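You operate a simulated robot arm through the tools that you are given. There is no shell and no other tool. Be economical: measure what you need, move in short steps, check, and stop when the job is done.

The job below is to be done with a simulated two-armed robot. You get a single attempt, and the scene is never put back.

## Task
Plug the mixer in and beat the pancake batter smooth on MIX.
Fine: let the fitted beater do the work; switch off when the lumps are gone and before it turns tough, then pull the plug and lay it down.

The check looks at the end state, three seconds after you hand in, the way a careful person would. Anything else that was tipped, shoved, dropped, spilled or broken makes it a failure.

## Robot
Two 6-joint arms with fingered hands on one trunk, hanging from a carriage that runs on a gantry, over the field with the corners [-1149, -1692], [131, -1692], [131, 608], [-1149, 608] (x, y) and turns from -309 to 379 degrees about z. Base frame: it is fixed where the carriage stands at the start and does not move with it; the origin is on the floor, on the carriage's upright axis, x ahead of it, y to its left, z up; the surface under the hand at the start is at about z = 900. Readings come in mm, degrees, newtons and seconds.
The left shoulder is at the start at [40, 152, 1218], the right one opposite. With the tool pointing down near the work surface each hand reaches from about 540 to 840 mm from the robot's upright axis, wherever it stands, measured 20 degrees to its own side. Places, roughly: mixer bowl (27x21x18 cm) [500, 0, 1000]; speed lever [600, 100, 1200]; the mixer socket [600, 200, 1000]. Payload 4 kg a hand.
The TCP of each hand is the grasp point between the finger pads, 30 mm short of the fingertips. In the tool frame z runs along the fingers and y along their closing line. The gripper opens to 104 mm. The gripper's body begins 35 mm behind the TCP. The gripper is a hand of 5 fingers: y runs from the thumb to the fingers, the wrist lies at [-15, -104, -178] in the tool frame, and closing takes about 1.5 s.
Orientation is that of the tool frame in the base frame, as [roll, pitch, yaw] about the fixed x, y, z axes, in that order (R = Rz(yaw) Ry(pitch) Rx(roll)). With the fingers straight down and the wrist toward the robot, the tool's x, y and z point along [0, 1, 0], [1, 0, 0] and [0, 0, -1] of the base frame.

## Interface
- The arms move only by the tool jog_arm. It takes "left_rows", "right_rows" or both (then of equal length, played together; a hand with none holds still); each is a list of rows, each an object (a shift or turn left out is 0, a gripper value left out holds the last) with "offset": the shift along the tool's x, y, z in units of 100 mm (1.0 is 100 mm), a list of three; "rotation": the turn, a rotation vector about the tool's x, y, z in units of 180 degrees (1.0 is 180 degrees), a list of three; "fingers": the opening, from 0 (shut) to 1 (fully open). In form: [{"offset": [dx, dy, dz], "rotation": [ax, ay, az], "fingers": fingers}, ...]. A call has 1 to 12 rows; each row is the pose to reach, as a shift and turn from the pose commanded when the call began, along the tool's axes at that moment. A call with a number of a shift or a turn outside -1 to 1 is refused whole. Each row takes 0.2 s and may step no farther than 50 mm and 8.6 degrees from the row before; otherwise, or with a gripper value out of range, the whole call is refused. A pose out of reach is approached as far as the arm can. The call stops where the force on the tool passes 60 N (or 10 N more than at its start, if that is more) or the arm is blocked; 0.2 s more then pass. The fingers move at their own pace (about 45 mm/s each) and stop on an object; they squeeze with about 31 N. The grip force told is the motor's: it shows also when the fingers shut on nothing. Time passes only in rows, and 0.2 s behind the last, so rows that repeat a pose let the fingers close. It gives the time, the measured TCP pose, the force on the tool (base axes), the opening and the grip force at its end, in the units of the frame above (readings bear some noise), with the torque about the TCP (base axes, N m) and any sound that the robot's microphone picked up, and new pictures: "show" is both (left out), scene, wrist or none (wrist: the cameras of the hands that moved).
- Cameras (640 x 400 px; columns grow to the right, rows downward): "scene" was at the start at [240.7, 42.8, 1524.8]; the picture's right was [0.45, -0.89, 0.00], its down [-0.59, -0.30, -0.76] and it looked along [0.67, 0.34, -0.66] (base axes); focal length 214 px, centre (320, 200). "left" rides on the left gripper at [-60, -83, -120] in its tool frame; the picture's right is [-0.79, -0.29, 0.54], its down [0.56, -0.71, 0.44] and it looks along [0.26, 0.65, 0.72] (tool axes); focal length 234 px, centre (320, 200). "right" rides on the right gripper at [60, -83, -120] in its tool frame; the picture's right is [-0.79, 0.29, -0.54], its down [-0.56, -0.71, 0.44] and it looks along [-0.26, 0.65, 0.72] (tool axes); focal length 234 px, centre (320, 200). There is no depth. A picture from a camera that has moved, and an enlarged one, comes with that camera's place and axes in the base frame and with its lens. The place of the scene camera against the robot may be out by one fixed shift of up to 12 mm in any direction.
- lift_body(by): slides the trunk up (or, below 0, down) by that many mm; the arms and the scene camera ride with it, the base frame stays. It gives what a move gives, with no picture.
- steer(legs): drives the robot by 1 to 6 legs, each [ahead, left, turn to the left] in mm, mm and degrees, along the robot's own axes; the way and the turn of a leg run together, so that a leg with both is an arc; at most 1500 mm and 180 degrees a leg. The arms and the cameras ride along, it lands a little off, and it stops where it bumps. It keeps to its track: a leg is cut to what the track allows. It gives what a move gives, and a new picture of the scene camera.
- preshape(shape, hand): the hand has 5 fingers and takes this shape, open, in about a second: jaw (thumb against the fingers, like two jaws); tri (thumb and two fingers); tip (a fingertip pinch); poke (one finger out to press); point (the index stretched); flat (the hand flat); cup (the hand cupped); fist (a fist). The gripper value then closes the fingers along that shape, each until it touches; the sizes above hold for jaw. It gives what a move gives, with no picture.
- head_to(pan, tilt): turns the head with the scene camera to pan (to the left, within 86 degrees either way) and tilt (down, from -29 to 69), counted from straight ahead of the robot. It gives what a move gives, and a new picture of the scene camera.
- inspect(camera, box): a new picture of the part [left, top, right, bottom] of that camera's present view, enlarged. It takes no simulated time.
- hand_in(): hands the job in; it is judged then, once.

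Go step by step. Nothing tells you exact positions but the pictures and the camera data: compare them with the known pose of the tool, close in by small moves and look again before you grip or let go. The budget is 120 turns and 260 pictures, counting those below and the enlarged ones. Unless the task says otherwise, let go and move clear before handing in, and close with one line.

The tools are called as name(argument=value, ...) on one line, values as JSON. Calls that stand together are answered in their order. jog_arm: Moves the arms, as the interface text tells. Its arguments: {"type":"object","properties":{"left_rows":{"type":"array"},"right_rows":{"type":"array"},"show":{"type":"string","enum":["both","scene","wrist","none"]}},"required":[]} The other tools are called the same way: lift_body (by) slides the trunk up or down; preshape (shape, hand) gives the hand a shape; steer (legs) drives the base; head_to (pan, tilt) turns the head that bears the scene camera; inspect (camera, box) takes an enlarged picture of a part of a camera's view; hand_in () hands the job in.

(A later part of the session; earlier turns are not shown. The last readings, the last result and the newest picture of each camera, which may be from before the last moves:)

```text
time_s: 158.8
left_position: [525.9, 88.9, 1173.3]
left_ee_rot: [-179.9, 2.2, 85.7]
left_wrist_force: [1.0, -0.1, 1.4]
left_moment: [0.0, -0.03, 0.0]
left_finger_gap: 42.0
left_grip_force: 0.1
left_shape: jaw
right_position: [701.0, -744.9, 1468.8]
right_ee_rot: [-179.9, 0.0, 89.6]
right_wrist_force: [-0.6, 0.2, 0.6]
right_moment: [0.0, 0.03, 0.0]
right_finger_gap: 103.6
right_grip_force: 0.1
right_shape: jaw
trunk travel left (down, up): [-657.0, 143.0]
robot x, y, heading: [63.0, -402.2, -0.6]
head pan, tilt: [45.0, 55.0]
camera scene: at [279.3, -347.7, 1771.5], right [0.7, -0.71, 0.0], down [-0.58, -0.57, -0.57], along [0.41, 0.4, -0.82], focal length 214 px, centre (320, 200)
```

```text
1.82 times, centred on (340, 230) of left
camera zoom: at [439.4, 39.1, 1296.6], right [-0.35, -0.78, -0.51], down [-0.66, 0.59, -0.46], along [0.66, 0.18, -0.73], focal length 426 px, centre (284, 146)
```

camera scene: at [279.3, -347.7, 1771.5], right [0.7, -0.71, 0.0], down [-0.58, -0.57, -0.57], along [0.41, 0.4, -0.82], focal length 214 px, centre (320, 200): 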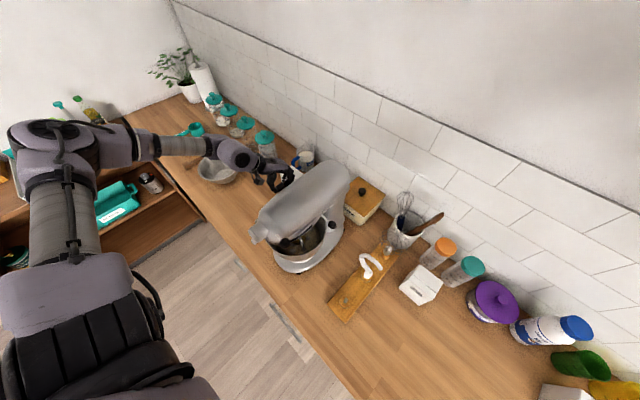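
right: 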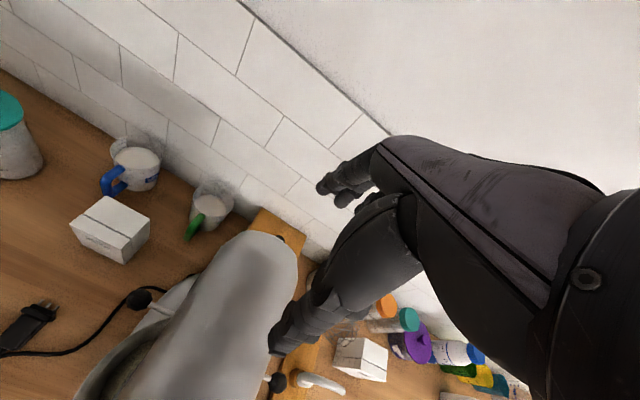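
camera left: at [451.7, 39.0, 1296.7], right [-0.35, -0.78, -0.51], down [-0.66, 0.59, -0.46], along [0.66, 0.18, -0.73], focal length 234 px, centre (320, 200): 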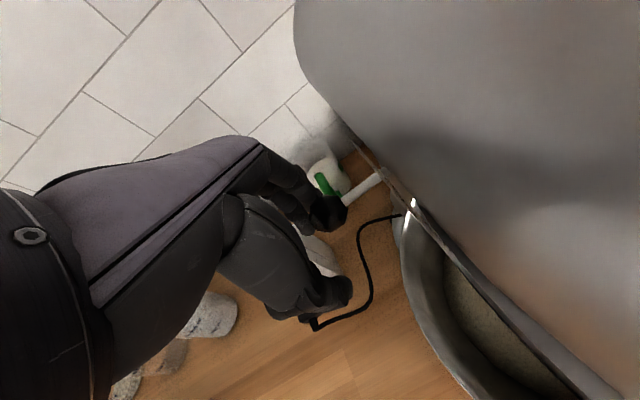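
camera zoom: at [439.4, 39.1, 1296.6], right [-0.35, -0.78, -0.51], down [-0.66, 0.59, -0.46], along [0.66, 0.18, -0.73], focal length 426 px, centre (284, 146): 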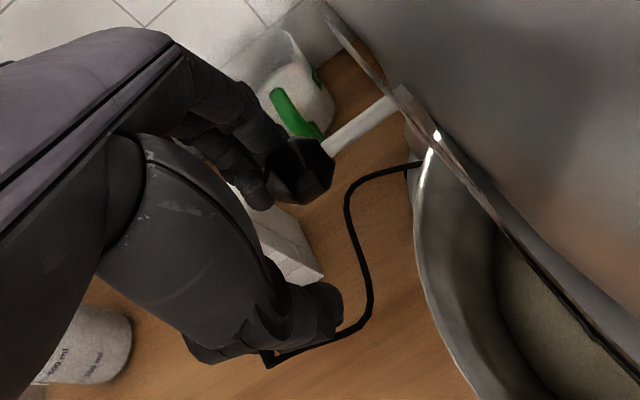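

The right lever is the head lock, and it's on LOCK, which is good. The speed knob moved about 14 mm with no motor sound yet. Continuing in small base steps.

steer(legs=[[-7, 0, 0]])

jog_arm(left_rows=[{"offset": [0, 0, 0]}, {"offset": [0, 0, 0]}], show="wrist")

inspect(camera="scene", box=[255, 160, 345, 260])

```text
time_s: 159.5
left_position: [518.1, 87.9, 1175.0]
left_ee_rot: [179.9, 2.2, 85.7]
left_wrist_force: [0.7, -0.3, -0.9]
left_moment: [-0.01, -0.01, 0.01]
left_finger_gap: 42.0
left_grip_force: 0.1
left_shape: jaw
right_position: [694.4, -745.1, 1469.5]
right_ee_rot: [-179.8, 0.0, 89.6]
right_wrist_force: [0.5, -0.6, -0.3]
right_moment: [0.0, -0.01, 0.0]
right_finger_gap: 103.8
right_grip_force: 0.1
right_shape: jaw
trunk travel left (down, up): [-657.0, 143.0]
robot x, y, heading: [58.1, -400.9, -0.3]
head pan, tilt: [45.0, 55.0]
camera scene: at [272.3, -347.7, 1771.5], right [0.7, -0.71, 0.0], down [-0.58, -0.57, -0.57], along [0.41, 0.4, -0.82], focal length 214 px, centre (320, 200)
```

scene: 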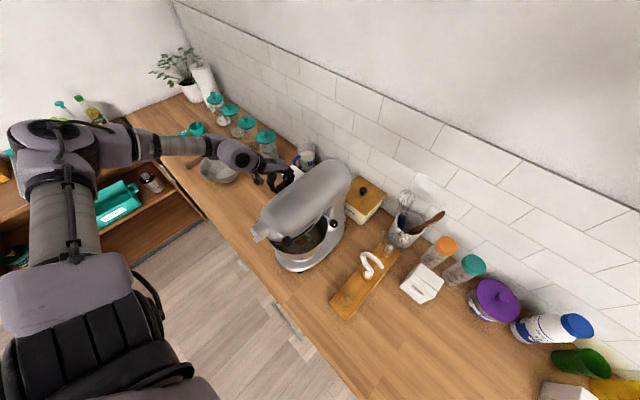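

```text
time_s: 160.1
left_position: [518.9, 88.5, 1174.7]
left_ee_rot: [180.0, 2.1, 85.7]
left_wrist_force: [0.6, 1.3, -0.6]
left_moment: [0.0, 0.01, 0.04]
left_finger_gap: 42.0
left_grip_force: 0.0
left_shape: jaw
right_position: [694.2, -745.0, 1470.4]
right_ee_rot: [-179.9, 0.0, 89.7]
right_wrist_force: [0.9, 0.0, -0.4]
right_moment: [-0.02, -0.01, 0.03]
right_finger_gap: 103.9
right_grip_force: 0.0
right_shape: jaw
trunk travel left (down, up): [-657.0, 143.0]
robot x, y, heading: [54.4, -404.9, -0.7]
head pan, tilt: [45.0, 55.0]
camera left: at [432.5, 39.1, 1296.7], right [-0.35, -0.78, -0.51], down [-0.66, 0.59, -0.46], along [0.66, 0.18, -0.73], focal length 234 px, centre (320, 200)
```

left: 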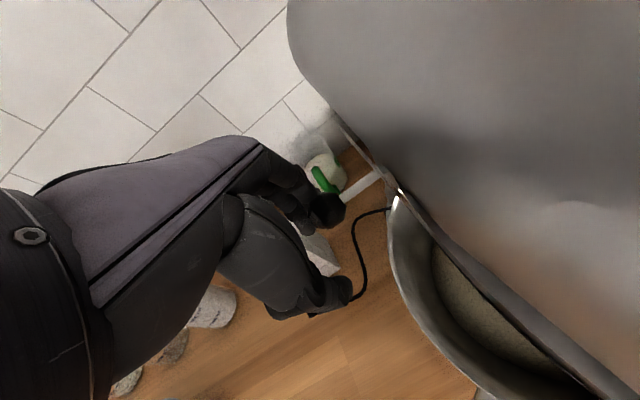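

```text
4.00 times, centred on (300, 210) of scene
camera zoom: at [272.3, -347.7, 1771.5], right [0.7, -0.71, 0.0], down [-0.58, -0.57, -0.57], along [0.41, 0.4, -0.82], focal length 858 px, centre (400, 160)
```

zoom: 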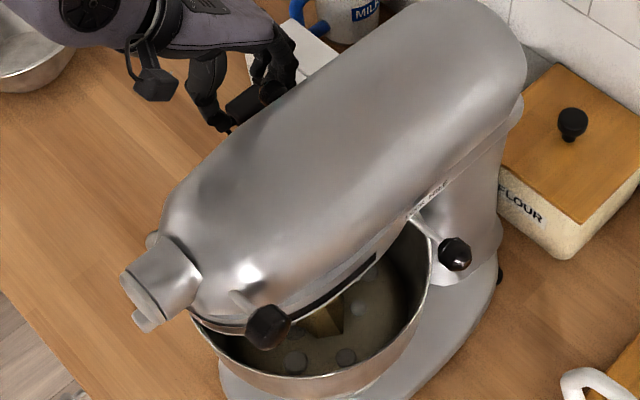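

The beater may be turning already. I'll let a moment pass and compare.

jog_arm(left_rows=[{"offset": [0, 0, 0]}], show="none")

inspect(camera="scene", box=[255, 160, 345, 260])

inspect(camera="left", box=[280, 130, 440, 260])

```text
time_s: 160.5
left_position: [518.9, 88.2, 1175.1]
left_ee_rot: [-179.8, 2.1, 85.7]
left_wrist_force: [0.6, 0.2, -0.1]
left_moment: [0.02, 0.01, 0.01]
left_finger_gap: 42.2
left_grip_force: 0.1
left_shape: jaw
right_position: [694.9, -745.1, 1469.0]
right_ee_rot: [-179.9, 0.0, 89.6]
right_wrist_force: [0.0, -0.6, -0.1]
right_moment: [0.04, -0.01, 0.0]
right_finger_gap: 103.6
right_grip_force: 0.0
right_shape: jaw
trunk travel left (down, up): [-657.0, 143.0]
robot x, y, heading: [60.1, -401.1, -0.3]
head pan, tilt: [45.0, 55.0]
```

```text
4.00 times, centred on (300, 210) of scene
camera zoom: at [272.3, -347.7, 1771.5], right [0.7, -0.71, 0.0], down [-0.58, -0.57, -0.57], along [0.41, 0.4, -0.82], focal length 858 px, centre (400, 160)
```

zoom: 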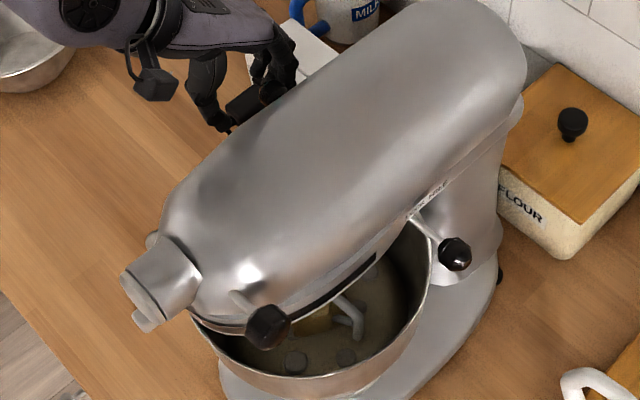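

```text
3.08 times, centred on (360, 195) of left
camera zoom: at [432.5, 39.1, 1296.7], right [-0.35, -0.78, -0.51], down [-0.66, 0.59, -0.46], along [0.66, 0.18, -0.73], focal length 720 px, centre (197, 215)
```

zoom: 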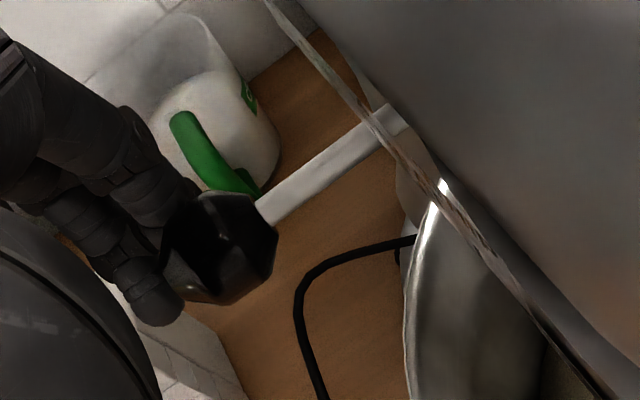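

The beater is turning; the knob has moved 18 mm, about one notch (STIR). One more 18 mm notch should be MIX.

steer(legs=[[-18, 0, 0]])

inspect(camera="left", box=[280, 130, 440, 260])

inspect(camera="scene", box=[255, 160, 345, 260])

```text
time_s: 161.3
left_position: [500.3, 87.2, 1175.0]
left_ee_rot: [-179.9, 2.1, 85.7]
left_wrist_force: [0.5, -0.7, -0.2]
left_moment: [0.02, 0.02, -0.01]
left_finger_gap: 42.0
left_grip_force: 0.0
left_shape: jaw
right_position: [675.7, -745.4, 1468.8]
right_ee_rot: [-179.9, 0.1, 89.6]
right_wrist_force: [0.4, -0.6, 0.4]
right_moment: [-0.02, 0.0, -0.02]
right_finger_gap: 103.5
right_grip_force: 0.0
right_shape: jaw
trunk travel left (down, up): [-657.0, 143.0]
robot x, y, heading: [36.0, -402.1, -0.3]
head pan, tilt: [45.0, 55.0]
camera scene: at [254.2, -347.5, 1771.5], right [0.7, -0.71, 0.0], down [-0.58, -0.57, -0.57], along [0.41, 0.4, -0.82], focal length 214 px, centre (320, 200)
```

scene: 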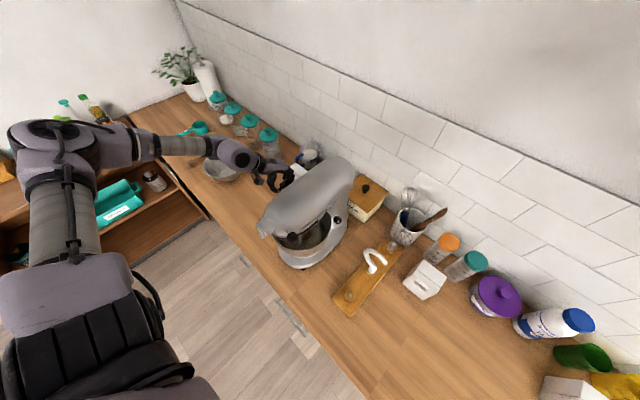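

```text
3.08 times, centred on (360, 195) of left
camera zoom: at [414.2, 39.2, 1296.6], right [-0.35, -0.78, -0.51], down [-0.66, 0.59, -0.46], along [0.66, 0.18, -0.73], focal length 720 px, centre (197, 215)
```

zoom: 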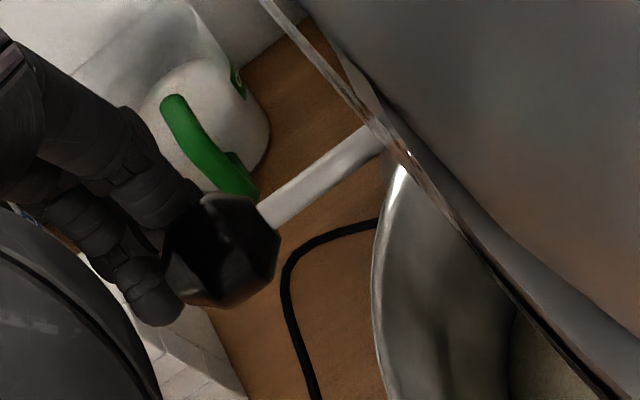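

```text
4.00 times, centred on (300, 210) of scene
camera zoom: at [254.2, -347.5, 1771.5], right [0.7, -0.71, 0.0], down [-0.58, -0.57, -0.57], along [0.41, 0.4, -0.82], focal length 858 px, centre (400, 160)
```

zoom: 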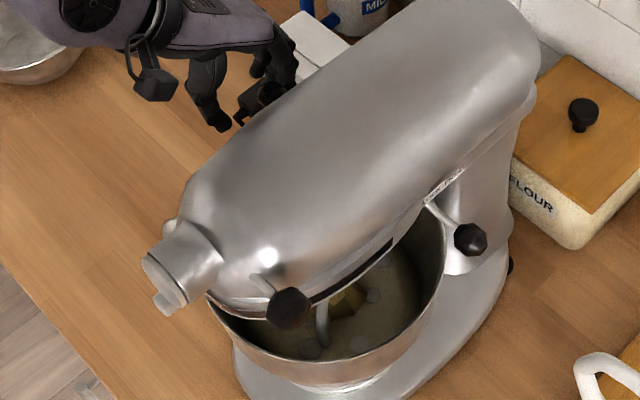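

The shaft translates straight along x. From the ticks (≈15.8 mm pitch, OFF at 548), MIX should be at x≈516, and the knob is at about 512. I'll centre the hand at 516 and close on the knob to set it exactly.

steer(legs=[[15.5, 0, 0]])

jog_arm(left_rows=[{"fingers": 0.3}, {"fingers": 0.15}, {"fingers": 0.15}, {"fingers": 0.15}], show="wrist")

inspect(camera="scene", box=[265, 190, 345, 260])

```text
time_s: 162.1
left_position: [515.7, 88.6, 1173.9]
left_ee_rot: [-179.9, 2.1, 85.7]
left_wrist_force: [0.0, 0.2, 0.2]
left_moment: [0.0, 0.0, 0.02]
left_finger_gap: 41.8
left_grip_force: 0.0
left_shape: jaw
right_position: [692.4, -745.0, 1469.3]
right_ee_rot: [-179.9, 0.0, 89.6]
right_wrist_force: [0.1, -0.1, 0.5]
right_moment: [0.03, -0.05, -0.01]
right_finger_gap: 103.9
right_grip_force: 0.1
right_shape: jaw
trunk travel left (down, up): [-657.0, 143.0]
robot x, y, heading: [50.6, -402.2, -0.5]
head pan, tilt: [45.0, 55.0]
camera scene: at [269.7, -347.6, 1771.6], right [0.7, -0.71, 0.0], down [-0.58, -0.57, -0.57], along [0.41, 0.4, -0.82], focal length 214 px, centre (320, 200)
```

scene: 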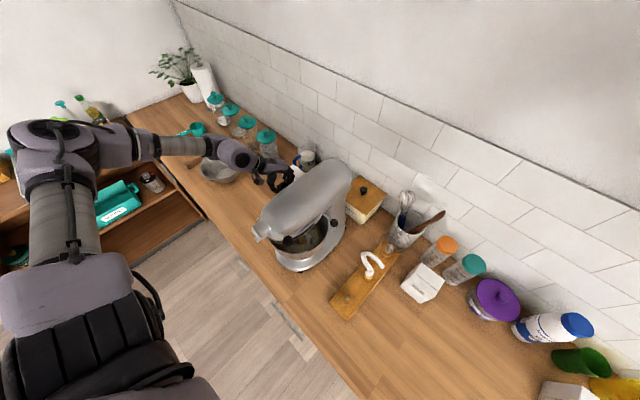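

```text
time_s: 163.1
left_position: [516.1, 87.8, 1175.7]
left_ee_rot: [-179.8, 2.1, 85.6]
left_wrist_force: [-1.0, 0.5, 0.0]
left_moment: [-0.01, 0.0, 0.01]
left_finger_gap: 16.1
left_grip_force: 0.0
left_shape: jaw
right_position: [691.4, -744.8, 1469.4]
right_ee_rot: [-179.9, 0.0, 89.5]
right_wrist_force: [-0.9, 0.9, 0.1]
right_moment: [0.03, 0.0, -0.05]
right_finger_gap: 103.8
right_grip_force: 0.0
right_shape: jaw
trunk travel left (down, up): [-657.0, 143.0]
robot x, y, heading: [50.8, -401.3, -0.6]
head pan, tilt: [45.0, 55.0]
camera left: at [429.7, 39.1, 1296.6], right [-0.35, -0.78, -0.51], down [-0.66, 0.59, -0.46], along [0.66, 0.18, -0.73], focal length 234 px, centre (320, 200)
```

left: 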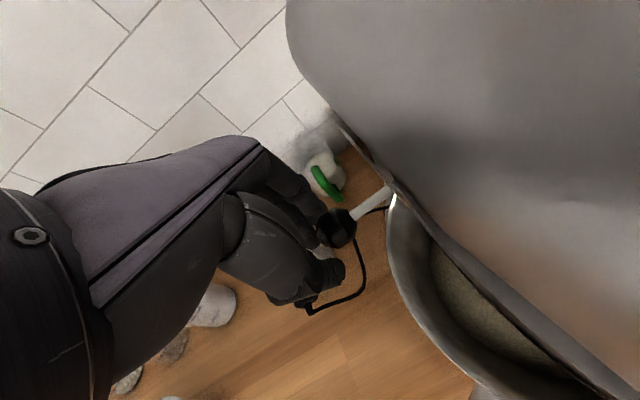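

```text
5.71 times, centred on (305, 225) of scene
camera zoom: at [269.6, -347.6, 1771.5], right [0.7, -0.71, 0.0], down [-0.58, -0.57, -0.57], along [0.41, 0.4, -0.82], focal length 1226 px, centre (406, 57)
```

zoom: 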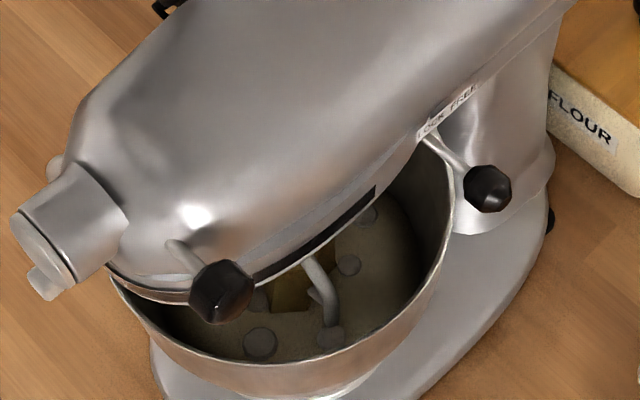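

The fingers closed past the knob's end, so it's still at x≈511. I'll turn the hand a bit to look straight at the scale and verify the setting.

jog_arm(left_rows=[{"offset": [0.15, 0, -0.1], "rotation": [0, 0, 0.043]}, {"offset": [0.3, 0, -0.15], "rotation": [0, 0, 0.086]}, {"offset": [0.3, 0, -0.2], "rotation": [0, 0, 0.129]}, {"offset": [0.3, 0, -0.2], "rotation": [0, 0, 0.172]}, {"offset": [0.3, 0, -0.2], "rotation": [0, 0, 0.215]}, {"offset": [0.3, 0, -0.2], "rotation": [0, 0, 0.256]}], show="wrist")

inspect(camera="scene", box=[265, 190, 345, 260])

```text
time_s: 164.5
left_position: [518.1, 119.2, 1193.4]
left_ee_rot: [178.4, 1.5, 39.4]
left_wrist_force: [-0.4, -0.1, -0.9]
left_moment: [0.02, 0.01, -0.02]
left_finger_gap: 15.9
left_grip_force: 0.1
left_shape: jaw
right_position: [691.4, -744.3, 1469.3]
right_ee_rot: [-179.9, 0.1, 89.6]
right_wrist_force: [-0.9, 0.8, -0.5]
right_moment: [-0.03, -0.02, -0.01]
right_finger_gap: 103.9
right_grip_force: 0.1
right_shape: jaw
trunk travel left (down, up): [-657.0, 143.0]
robot x, y, heading: [54.2, -397.6, -0.6]
head pan, tilt: [45.0, 55.0]
camera left: at [420.2, 149.6, 1312.8], right [-0.79, -0.3, -0.53], down [-0.02, 0.88, -0.47], along [0.61, -0.36, -0.71], focal length 234 px, centre (320, 200)
```

left: 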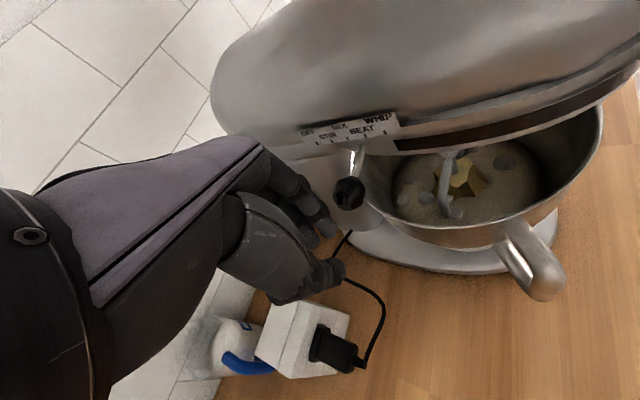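

```text
5.71 times, centred on (305, 225) of scene
camera zoom: at [269.7, -347.6, 1771.5], right [0.7, -0.71, 0.0], down [-0.58, -0.57, -0.57], along [0.41, 0.4, -0.82], focal length 1226 px, centre (406, 57)
```

zoom: 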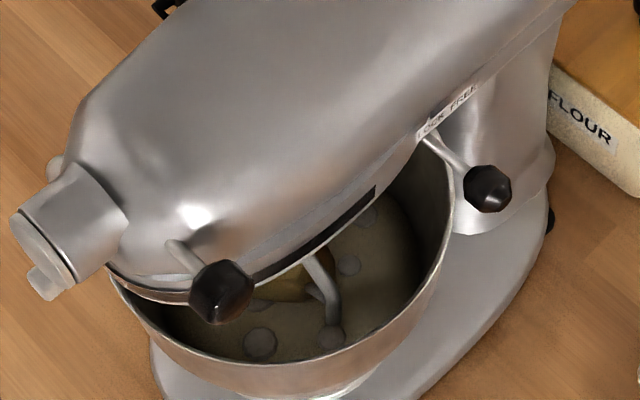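

Excellent view: the whole scale, the shaft and the batter are visible. Zooming on the scale.

inspect(camera="left", box=[290, 100, 420, 220])

inspect(camera="left", box=[380, 120, 600, 260])

```text
3.33 times, centred on (355, 160) of left
camera zoom: at [420.2, 149.6, 1312.8], right [-0.79, -0.3, -0.53], down [-0.02, 0.88, -0.47], along [0.61, -0.36, -0.71], focal length 781 px, centre (203, 333)
```

zoom: 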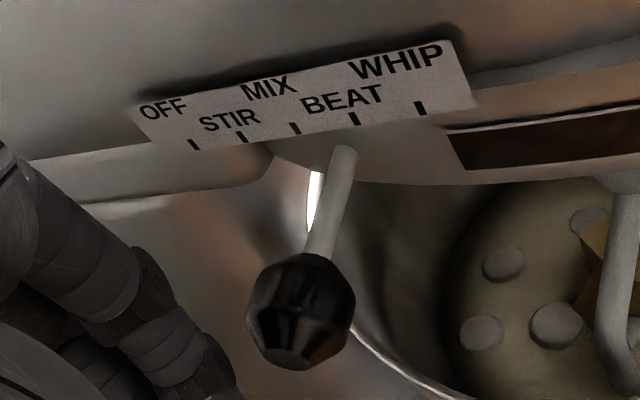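

```text
2.86 times, centred on (490, 190) of left
camera zoom: at [420.2, 149.6, 1312.8], right [-0.79, -0.3, -0.53], down [-0.02, 0.88, -0.47], along [0.61, -0.36, -0.71], focal length 669 px, centre (-166, 229)
```

zoom: 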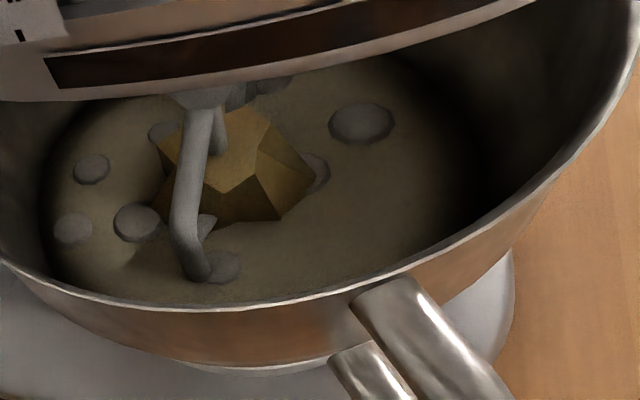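

The shaft sits midway between MIX (x≈519) and BEAT (≈503), so the knob must go back about 7–8 mm. I'll use a single poking finger from its front side, pushing +x; the same finger can later push it to OFF.

preshape(hand="left", shape="poke")

steer(legs=[[-58, 0, 0], [0, -42, 0]])

inspect(camera="left", box=[220, 80, 500, 280])

```text
time_s: 165.4
left_position: [519.2, 118.7, 1192.9]
left_ee_rot: [178.6, 1.5, 39.6]
left_wrist_force: [-0.4, 0.1, 0.9]
left_moment: [-0.03, 0.0, 0.01]
left_finger_gap: 0.0
left_grip_force: 0.0
left_shape: poke
right_position: [692.5, -744.1, 1468.6]
right_ee_rot: [-179.8, 0.0, 89.7]
right_wrist_force: [-0.6, 0.2, -0.5]
right_moment: [-0.03, -0.02, 0.01]
right_finger_gap: 103.4
right_grip_force: 0.0
right_shape: jaw
trunk travel left (down, up): [-657.0, 143.0]
robot x, y, heading: [52.0, -401.8, -0.3]
head pan, tilt: [45.0, 55.0]
```

```text
time_s: 166.8
left_position: [459.0, 78.2, 1193.3]
left_ee_rot: [178.5, 1.6, 39.6]
left_wrist_force: [-0.4, 0.2, -0.7]
left_moment: [-0.01, 0.01, 0.0]
left_finger_gap: 0.0
left_grip_force: 0.1
left_shape: poke
right_position: [633.0, -786.0, 1469.7]
right_ee_rot: [-179.9, 0.0, 89.7]
right_wrist_force: [0.2, -0.1, -0.3]
right_moment: [0.02, 0.01, -0.02]
right_finger_gap: 103.6
right_grip_force: 0.2
right_shape: jaw
trunk travel left (down, up): [-657.0, 143.0]
robot x, y, heading: [-6.5, -442.5, -0.4]
head pan, tilt: [45.0, 55.0]
camera scene: at [211.4, -389.3, 1771.5], right [0.7, -0.71, 0.0], down [-0.58, -0.57, -0.57], along [0.41, 0.4, -0.82], focal length 214 px, centre (320, 200)
```

scene: 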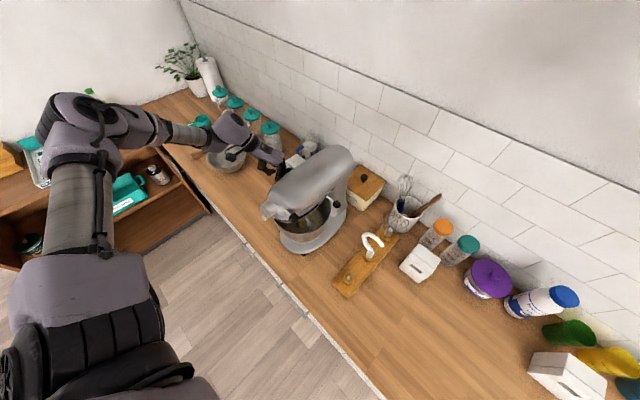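

```text
2.00 times, centred on (360, 180) of left
camera zoom: at [362.0, 107.5, 1312.6], right [-0.79, -0.3, -0.53], down [-0.02, 0.88, -0.47], along [0.61, -0.36, -0.71], focal length 468 px, centre (240, 240)
```

zoom: 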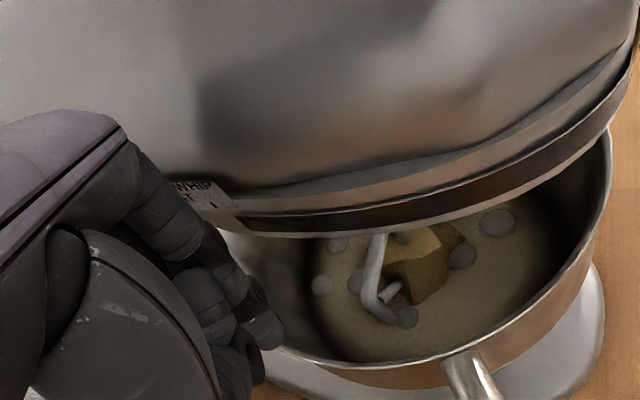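

I'll check whether the beater is actually turning: two looks, half a second apart.

inspect(camera="left", box=[340, 180, 480, 280])

jog_arm(left_rows=[{"offset": [0, 0, 0]}], show="none")

inspect(camera="left", box=[340, 180, 480, 280])

```text
4.00 times, centred on (410, 230) of left
camera zoom: at [362.0, 107.5, 1312.6], right [-0.79, -0.3, -0.53], down [-0.02, 0.88, -0.47], along [0.61, -0.36, -0.71], focal length 937 px, centre (-40, 80)
```

zoom: 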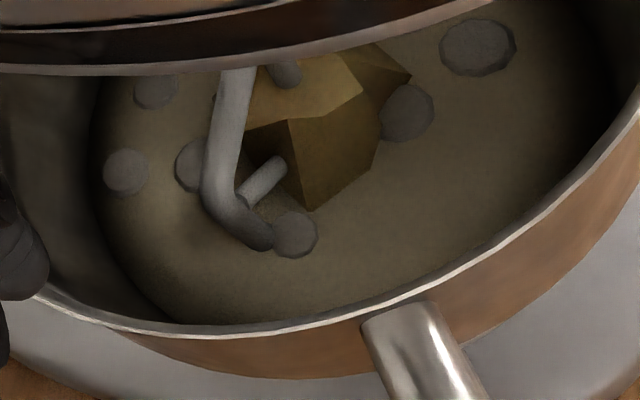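

```text
time_s: 167.2
left_position: [459.4, 77.0, 1194.6]
left_ee_rot: [178.5, 1.5, 39.5]
left_wrist_force: [0.8, 0.3, -0.1]
left_moment: [0.01, -0.01, 0.0]
left_finger_gap: 0.1
left_grip_force: 0.0
left_shape: poke
right_position: [634.0, -785.9, 1470.1]
right_ee_rot: [-179.8, 0.0, 89.5]
right_wrist_force: [-0.1, 0.4, -0.3]
right_moment: [-0.02, 0.02, 0.01]
right_finger_gap: 103.8
right_grip_force: 0.1
right_shape: jaw
trunk travel left (down, up): [-657.0, 143.0]
robot x, y, heading: [-6.2, -442.8, -0.6]
head pan, tilt: [45.0, 55.0]
```

```text
4.00 times, centred on (410, 230) of left
camera zoom: at [362.0, 107.8, 1312.7], right [-0.79, -0.3, -0.53], down [-0.02, 0.88, -0.47], along [0.61, -0.36, -0.71], focal length 937 px, centre (-40, 80)
```

zoom: 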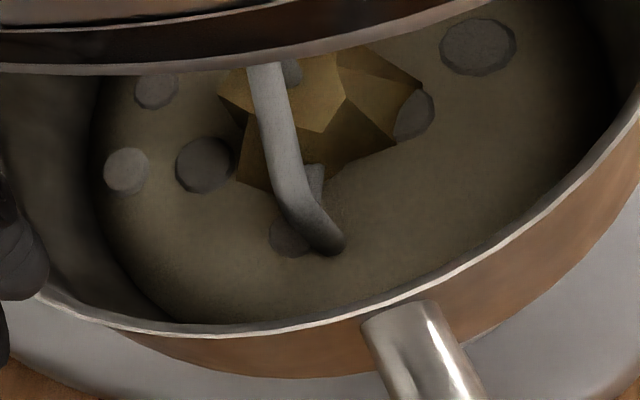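

It's turning. Now pushing the knob back: base forward 33 mm first, then I'll check contact.

steer(legs=[[33, 0, 0]])

inspect(camera="left", box=[220, 80, 500, 280])

```text
time_s: 168.1
left_position: [493.4, 76.3, 1193.8]
left_ee_rot: [178.5, 1.6, 39.6]
left_wrist_force: [-0.4, -0.2, -0.5]
left_moment: [-0.01, 0.02, -0.01]
left_finger_gap: 0.0
left_grip_force: 0.0
left_shape: poke
right_position: [667.1, -786.5, 1468.5]
right_ee_rot: [180.0, 0.1, 89.6]
right_wrist_force: [0.2, -0.3, -0.2]
right_moment: [0.01, 0.02, 0.0]
right_finger_gap: 103.4
right_grip_force: 0.0
right_shape: jaw
trunk travel left (down, up): [-657.0, 143.0]
robot x, y, heading: [27.2, -443.1, -0.2]
head pan, tilt: [45.0, 55.0]
camera scene: at [244.4, -389.5, 1771.6], right [0.7, -0.71, 0.0], down [-0.58, -0.57, -0.57], along [0.41, 0.4, -0.82], focal length 214 px, centre (320, 200)
```

scene: 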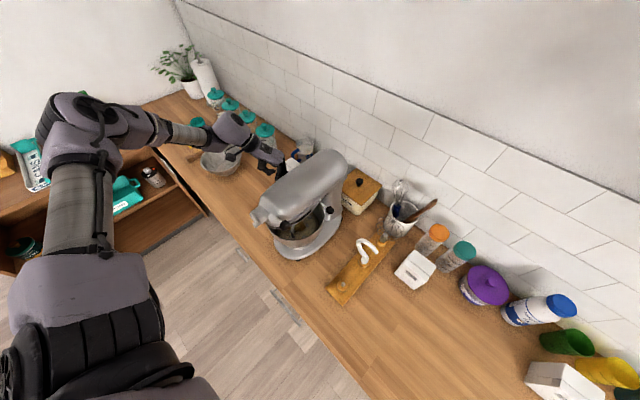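

```text
2.00 times, centred on (360, 180) of left
camera zoom: at [394.9, 107.5, 1312.7], right [-0.79, -0.3, -0.53], down [-0.02, 0.88, -0.47], along [0.61, -0.36, -0.71], focal length 468 px, centre (240, 240)
```

zoom: 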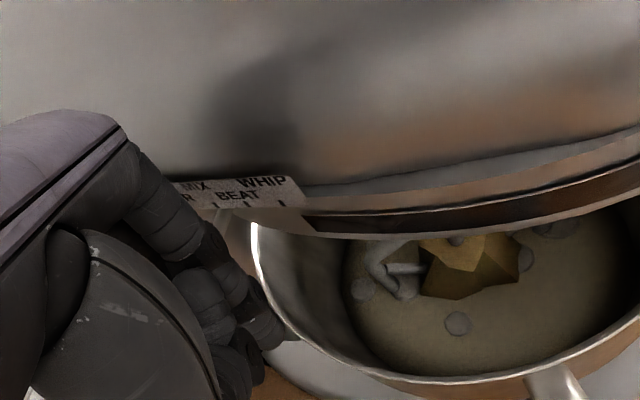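

inspect(camera="left", box=[290, 150, 380, 220])

```text
5.71 times, centred on (335, 185) of left
camera zoom: at [394.9, 107.5, 1312.7], right [-0.79, -0.3, -0.53], down [-0.02, 0.88, -0.47], along [0.61, -0.36, -0.71], focal length 1338 px, centre (234, 286)
```

zoom: 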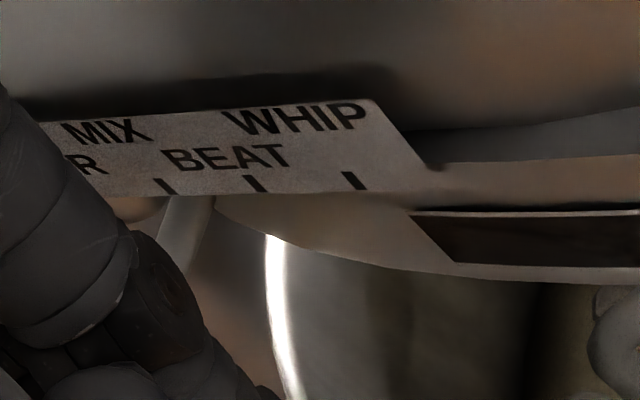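

The shaft is now close to the MIX tick, about 3 mm toward BEAT. Nudging 3 mm more.

jog_arm(left_rows=[{"offset": [0.027, 0.022, 0]}], show="none")

inspect(camera="left", box=[290, 150, 380, 220])

inspect(camera="left", box=[380, 180, 540, 290])

```text
time_s: 168.5
left_position: [495.6, 76.6, 1193.2]
left_ee_rot: [178.5, 1.5, 39.5]
left_wrist_force: [-0.5, -1.2, 0.3]
left_moment: [0.01, 0.0, 0.01]
left_finger_gap: 0.0
left_grip_force: 0.1
left_shape: poke
right_position: [665.6, -786.2, 1468.6]
right_ee_rot: [-179.8, 0.0, 89.5]
right_wrist_force: [0.2, 0.3, -0.4]
right_moment: [-0.01, 0.0, 0.0]
right_finger_gap: 103.5
right_grip_force: 0.2
right_shape: jaw
trunk travel left (down, up): [-657.0, 143.0]
robot x, y, heading: [25.0, -445.6, -0.4]
head pan, tilt: [45.0, 55.0]
```

```text
5.71 times, centred on (335, 185) of left
camera zoom: at [398.1, 107.7, 1312.7], right [-0.79, -0.3, -0.53], down [-0.02, 0.88, -0.47], along [0.61, -0.36, -0.71], focal length 1338 px, centre (234, 286)
```

zoom: 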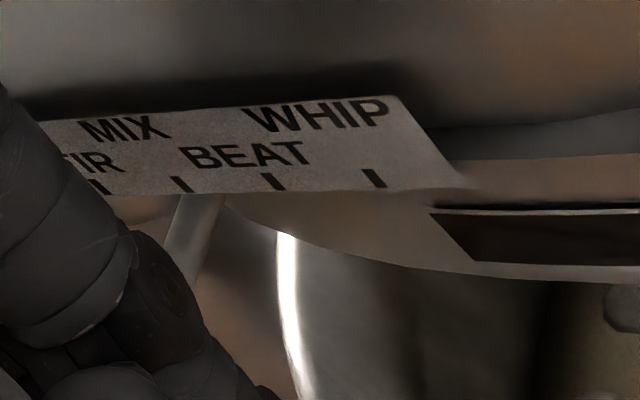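

```text
3.64 times, centred on (460, 235) of left
camera zoom: at [398.1, 107.7, 1312.7], right [-0.79, -0.3, -0.53], down [-0.02, 0.88, -0.47], along [0.61, -0.36, -0.71], focal length 852 px, centre (-189, 73)
```

zoom: 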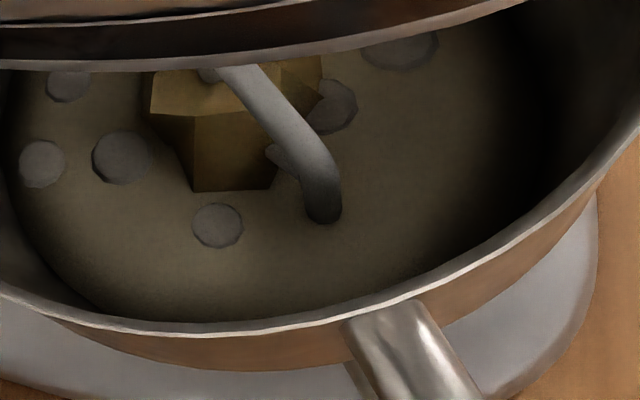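

The lever now reads MIX. I'll let it run and watch the lumps; the finger stays in front of the knob, ready to push to OFF.

jog_arm(left_rows=[{"offset": [0, 0, 0]}, {"offset": [0, 0, 0]}, {"offset": [0, 0, 0]}, {"offset": [0, 0, 0]}, {"offset": [0, 0, 0]}, {"offset": [0, 0, 0]}, {"offset": [0, 0, 0]}, {"offset": [0, 0, 0]}, {"offset": [0, 0, 0]}, {"offset": [0, 0, 0]}], show="none")

inspect(camera="left", box=[380, 180, 540, 290])

```text
time_s: 170.7
left_position: [496.8, 78.2, 1194.0]
left_ee_rot: [178.5, 1.5, 39.6]
left_wrist_force: [0.5, 0.6, 0.3]
left_moment: [0.01, 0.0, 0.01]
left_finger_gap: 0.0
left_grip_force: 0.1
left_shape: poke
right_position: [666.7, -786.6, 1469.4]
right_ee_rot: [-179.9, 0.1, 89.5]
right_wrist_force: [0.0, 0.2, -0.7]
right_moment: [-0.01, -0.01, -0.01]
right_finger_gap: 103.8
right_grip_force: 0.1
right_shape: jaw
trunk travel left (down, up): [-657.0, 143.0]
robot x, y, heading: [28.8, -447.8, -0.6]
head pan, tilt: [45.0, 55.0]
```

```text
3.64 times, centred on (460, 235) of left
camera zoom: at [398.2, 107.7, 1312.8], right [-0.79, -0.3, -0.53], down [-0.02, 0.88, -0.47], along [0.61, -0.36, -0.71], focal length 852 px, centre (-189, 73)
```

zoom: 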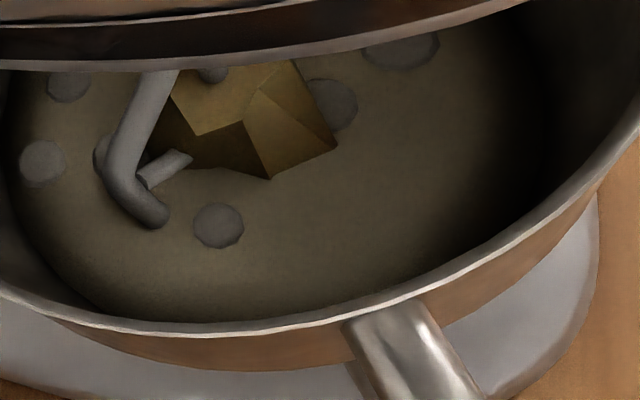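

Slow progress so far. Waiting about 8 s, then looking again.

jog_arm(left_rows=[{"offset": [0, 0, 0]}, {"offset": [0, 0, 0]}, {"offset": [0, 0, 0]}, {"offset": [0, 0, 0]}, {"offset": [0, 0, 0]}, {"offset": [0, 0, 0]}, {"offset": [0, 0, 0]}, {"offset": [0, 0, 0]}, {"offset": [0, 0, 0]}, {"offset": [0, 0, 0]}, {"offset": [0, 0, 0]}, {"offset": [0, 0, 0]}], show="none")

jog_arm(left_rows=[{"offset": [0, 0, 0]}, {"offset": [0, 0, 0]}, {"offset": [0, 0, 0]}, {"offset": [0, 0, 0]}, {"offset": [0, 0, 0]}, {"offset": [0, 0, 0]}, {"offset": [0, 0, 0]}, {"offset": [0, 0, 0]}, {"offset": [0, 0, 0]}, {"offset": [0, 0, 0]}, {"offset": [0, 0, 0]}, {"offset": [0, 0, 0]}], show="none")

inspect(camera="left", box=[380, 180, 540, 290])

```text
time_s: 173.3
left_position: [497.3, 77.9, 1193.5]
left_ee_rot: [178.5, 1.6, 39.6]
left_wrist_force: [-0.4, 0.6, 0.1]
left_moment: [0.02, -0.03, 0.02]
left_finger_gap: 0.3
left_grip_force: 0.1
left_shape: poke
right_position: [666.6, -786.8, 1469.4]
right_ee_rot: [-179.8, 0.0, 89.5]
right_wrist_force: [-0.1, -0.6, -0.4]
right_moment: [-0.02, 0.04, -0.01]
right_finger_gap: 103.8
right_grip_force: 0.0
right_shape: jaw
trunk travel left (down, up): [-657.0, 143.0]
robot x, y, heading: [27.3, -441.7, -0.3]
head pan, tilt: [45.0, 55.0]
```

```text
time_s: 175.9
left_position: [495.6, 77.6, 1194.1]
left_ee_rot: [178.5, 1.5, 39.6]
left_wrist_force: [0.4, -1.0, 0.0]
left_moment: [0.02, 0.01, -0.01]
left_finger_gap: 0.0
left_grip_force: 0.0
left_shape: poke
right_position: [666.6, -785.5, 1470.0]
right_ee_rot: [-179.8, -0.1, 89.4]
right_wrist_force: [-0.7, -0.2, 0.3]
right_moment: [-0.02, 0.05, -0.03]
right_finger_gap: 103.6
right_grip_force: 0.1
right_shape: jaw
trunk travel left (down, up): [-657.0, 143.0]
robot x, y, heading: [24.2, -443.6, -0.4]
head pan, tilt: [45.0, 55.0]
```

```text
3.64 times, centred on (460, 235) of left
camera zoom: at [398.2, 107.7, 1312.8], right [-0.79, -0.3, -0.53], down [-0.02, 0.88, -0.47], along [0.61, -0.36, -0.71], focal length 852 px, centre (-189, 73)
```

zoom: 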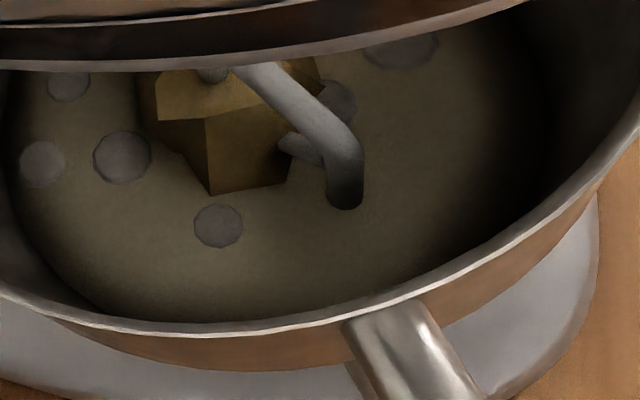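

The lumps are shrinking only gradually. Waiting about 10 s more.

jog_arm(left_rows=[{"offset": [0, 0, 0]}, {"offset": [0, 0, 0]}, {"offset": [0, 0, 0]}, {"offset": [0, 0, 0]}, {"offset": [0, 0, 0]}, {"offset": [0, 0, 0]}, {"offset": [0, 0, 0]}, {"offset": [0, 0, 0]}, {"offset": [0, 0, 0]}, {"offset": [0, 0, 0]}, {"offset": [0, 0, 0]}, {"offset": [0, 0, 0]}], show="none")

jog_arm(left_rows=[{"offset": [0, 0, 0]}, {"offset": [0, 0, 0]}, {"offset": [0, 0, 0]}, {"offset": [0, 0, 0]}, {"offset": [0, 0, 0]}, {"offset": [0, 0, 0]}, {"offset": [0, 0, 0]}, {"offset": [0, 0, 0]}, {"offset": [0, 0, 0]}, {"offset": [0, 0, 0]}, {"offset": [0, 0, 0]}, {"offset": [0, 0, 0]}], show="none")

jog_arm(left_rows=[{"offset": [0, 0, 0]}, {"offset": [0, 0, 0]}, {"offset": [0, 0, 0]}, {"offset": [0, 0, 0]}, {"offset": [0, 0, 0]}, {"offset": [0, 0, 0]}, {"offset": [0, 0, 0]}, {"offset": [0, 0, 0]}, {"offset": [0, 0, 0]}, {"offset": [0, 0, 0]}, {"offset": [0, 0, 0]}, {"offset": [0, 0, 0]}], show="none")

jog_arm(left_rows=[{"offset": [0, 0, 0]}, {"offset": [0, 0, 0]}, {"offset": [0, 0, 0]}, {"offset": [0, 0, 0]}, {"offset": [0, 0, 0]}, {"offset": [0, 0, 0]}, {"offset": [0, 0, 0]}, {"offset": [0, 0, 0]}, {"offset": [0, 0, 0]}, {"offset": [0, 0, 0]}, {"offset": [0, 0, 0]}, {"offset": [0, 0, 0]}], show="none")

inspect(camera="left", box=[380, 180, 540, 290])

```text
time_s: 178.5
left_position: [495.3, 77.0, 1193.0]
left_ee_rot: [178.5, 1.4, 39.5]
left_wrist_force: [-0.1, -0.2, -0.6]
left_moment: [0.0, 0.02, -0.01]
left_finger_gap: 0.2
left_grip_force: 0.0
left_shape: poke
right_position: [666.6, -786.3, 1469.2]
right_ee_rot: [-179.8, 0.0, 89.5]
right_wrist_force: [0.4, -0.4, 0.2]
right_moment: [0.0, 0.01, 0.01]
right_finger_gap: 103.9
right_grip_force: 0.0
right_shape: jaw
trunk travel left (down, up): [-657.0, 143.0]
robot x, y, heading: [25.7, -443.7, -0.1]
head pan, tilt: [45.0, 55.0]
```

```text
time_s: 181.1
left_position: [497.3, 77.0, 1194.2]
left_ee_rot: [178.6, 1.5, 39.5]
left_wrist_force: [-0.1, -0.1, 0.1]
left_moment: [0.02, -0.02, -0.01]
left_finger_gap: 0.0
left_grip_force: 0.0
left_shape: poke
right_position: [666.4, -786.8, 1470.0]
right_ee_rot: [-179.8, 0.0, 89.5]
right_wrist_force: [-0.5, 0.4, -0.2]
right_moment: [0.01, 0.0, -0.03]
right_finger_gap: 103.6
right_grip_force: 0.1
right_shape: jaw
trunk travel left (down, up): [-657.0, 143.0]
robot x, y, heading: [24.9, -444.0, -0.3]
head pan, tilt: [45.0, 55.0]
```

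```text
time_s: 183.7
left_position: [495.8, 78.1, 1194.2]
left_ee_rot: [178.4, 1.5, 39.5]
left_wrist_force: [-0.5, -0.1, 0.3]
left_moment: [0.02, -0.02, -0.03]
left_finger_gap: 0.1
left_grip_force: 0.0
left_shape: poke
right_position: [667.2, -786.4, 1469.4]
right_ee_rot: [-179.8, -0.1, 89.5]
right_wrist_force: [-0.2, 0.8, 0.4]
right_moment: [0.02, -0.01, 0.01]
right_finger_gap: 104.0
right_grip_force: 0.0
right_shape: jaw
trunk travel left (down, up): [-657.0, 143.0]
robot x, y, heading: [29.8, -445.5, -0.6]
head pan, tilt: [45.0, 55.0]
```

```text
time_s: 186.3
left_position: [496.3, 77.5, 1194.2]
left_ee_rot: [178.5, 1.4, 39.5]
left_wrist_force: [0.4, -0.3, 0.0]
left_moment: [0.02, 0.0, 0.01]
left_finger_gap: 0.0
left_grip_force: 0.0
left_shape: poke
right_position: [665.8, -786.9, 1468.7]
right_ee_rot: [-179.8, 0.1, 89.5]
right_wrist_force: [0.2, -0.5, -0.6]
right_moment: [0.0, 0.0, 0.0]
right_finger_gap: 103.7
right_grip_force: 0.1
right_shape: jaw
trunk travel left (down, up): [-657.0, 143.0]
robot x, y, heading: [26.6, -446.4, -0.4]
head pan, tilt: [45.0, 55.0]
```

```text
3.64 times, centred on (460, 235) of left
camera zoom: at [398.2, 107.7, 1312.8], right [-0.79, -0.3, -0.53], down [-0.02, 0.88, -0.47], along [0.61, -0.36, -0.71], focal length 852 px, centre (-189, 73)
```

zoom: 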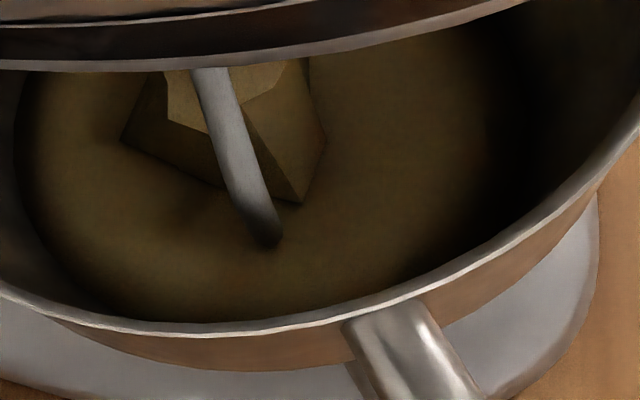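

The lumps are gone, so I'm switching off now: pushing the knob back to OFF.

steer(legs=[[33, 0, 0]])

inspect(camera="left", box=[290, 130, 600, 320])

inspect(camera="left", box=[290, 120, 400, 220])

```text
time_s: 187.1
left_position: [530.2, 78.1, 1195.2]
left_ee_rot: [178.6, 1.4, 39.7]
left_wrist_force: [-1.9, 6.9, 6.1]
left_moment: [0.11, -0.07, 0.11]
left_finger_gap: 0.0
left_grip_force: 0.0
left_shape: poke
right_position: [700.3, -787.2, 1469.5]
right_ee_rot: [-179.9, -0.1, 89.5]
right_wrist_force: [-0.4, -0.3, -0.8]
right_moment: [0.04, 0.01, 0.0]
right_finger_gap: 103.7
right_grip_force: 0.1
right_shape: jaw
trunk travel left (down, up): [-657.0, 143.0]
robot x, y, heading: [61.1, -441.9, -0.4]
head pan, tilt: [45.0, 55.0]
camera scene: at [277.5, -389.2, 1771.7], right [0.7, -0.71, 0.0], down [-0.58, -0.57, -0.57], along [0.41, 0.4, -0.82], focal length 214 px, centre (320, 200)
```

scene: 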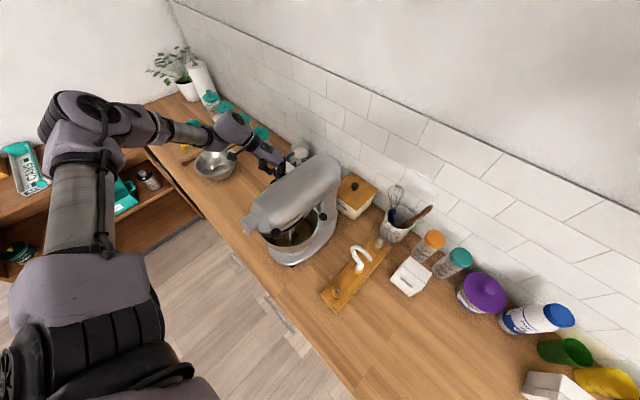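

```text
2.06 times, centred on (445, 225) of left
camera zoom: at [431.8, 108.7, 1313.6], right [-0.79, -0.3, -0.53], down [-0.02, 0.88, -0.47], along [0.61, -0.36, -0.71], focal length 483 px, centre (62, 148)
```

zoom: 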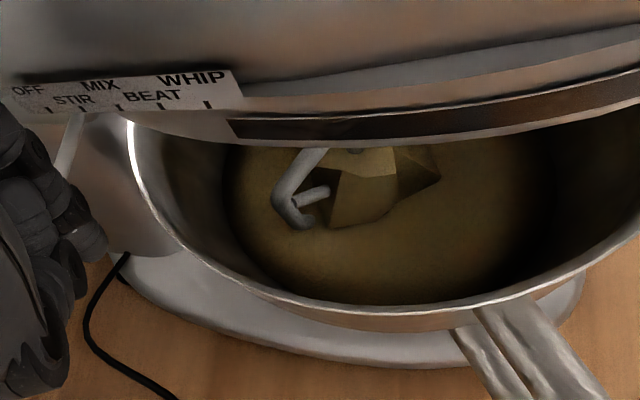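

```text
4.00 times, centred on (345, 170) of left
camera zoom: at [431.8, 108.7, 1313.6], right [-0.79, -0.3, -0.53], down [-0.02, 0.88, -0.47], along [0.61, -0.36, -0.71], focal length 937 px, centre (220, 320)
```

zoom: 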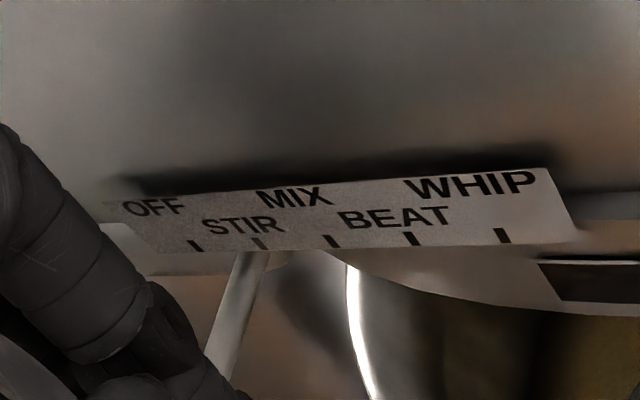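

It's still at STIR. Pushing on to OFF.

steer(legs=[[16, 0, 0]])

inspect(camera="left", box=[290, 120, 400, 220])

inspect(camera="left", box=[220, 80, 640, 320])

```text
time_s: 187.9
left_position: [540.8, 77.0, 1193.7]
left_ee_rot: [178.6, 1.8, 39.4]
left_wrist_force: [-35.6, -5.1, 21.7]
left_moment: [-0.24, 0.64, -0.09]
left_finger_gap: 0.0
left_grip_force: 0.2
left_shape: poke
right_position: [712.4, -785.9, 1467.5]
right_ee_rot: [-179.7, -0.1, 89.6]
right_wrist_force: [0.5, -0.4, 0.2]
right_moment: [-0.02, 0.0, 0.01]
right_finger_gap: 104.0
right_grip_force: 0.0
right_shape: jaw
trunk travel left (down, up): [-657.0, 143.0]
robot x, y, heading: [76.1, -446.2, -0.3]
head pan, tilt: [45.0, 55.0]
camera scene: at [291.7, -389.5, 1771.1], right [0.7, -0.71, 0.0], down [-0.59, -0.57, -0.57], along [0.41, 0.4, -0.82], focal length 214 px, centre (320, 200)
```

scene: 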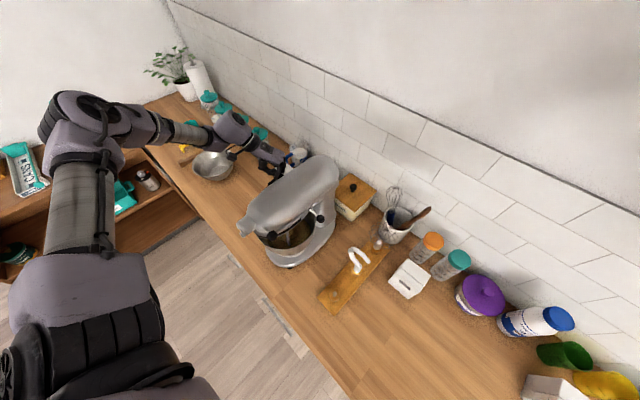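

```text
4.00 times, centred on (345, 170) of left
camera zoom: at [443.6, 108.0, 1312.4], right [-0.8, -0.3, -0.52], down [-0.02, 0.88, -0.47], along [0.6, -0.36, -0.71], focal length 937 px, centre (220, 320)
```

zoom: 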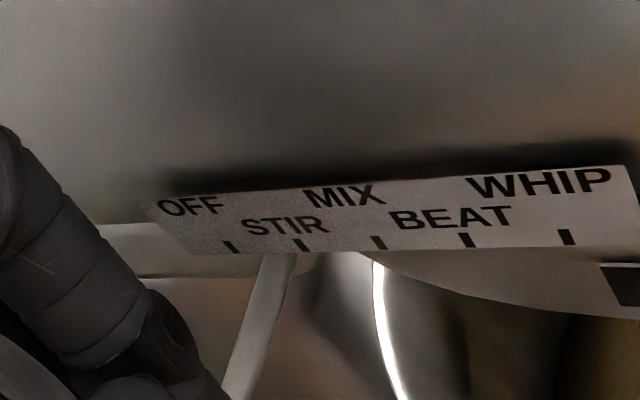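

```text
1.52 times, centred on (430, 200) of left
camera zoom: at [443.6, 108.0, 1312.4], right [-0.8, -0.3, -0.52], down [-0.02, 0.88, -0.47], along [0.6, -0.36, -0.71], focal length 357 px, centre (152, 200)
```

zoom: 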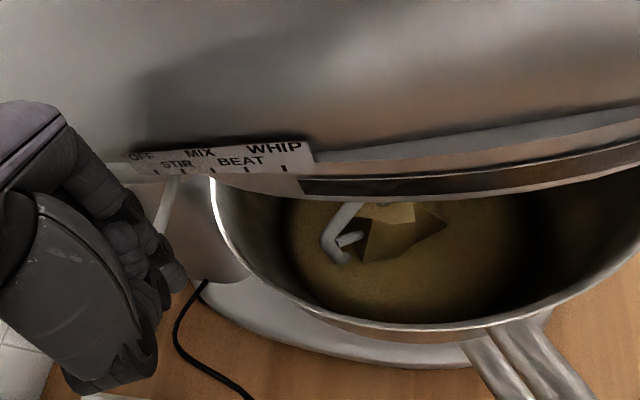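

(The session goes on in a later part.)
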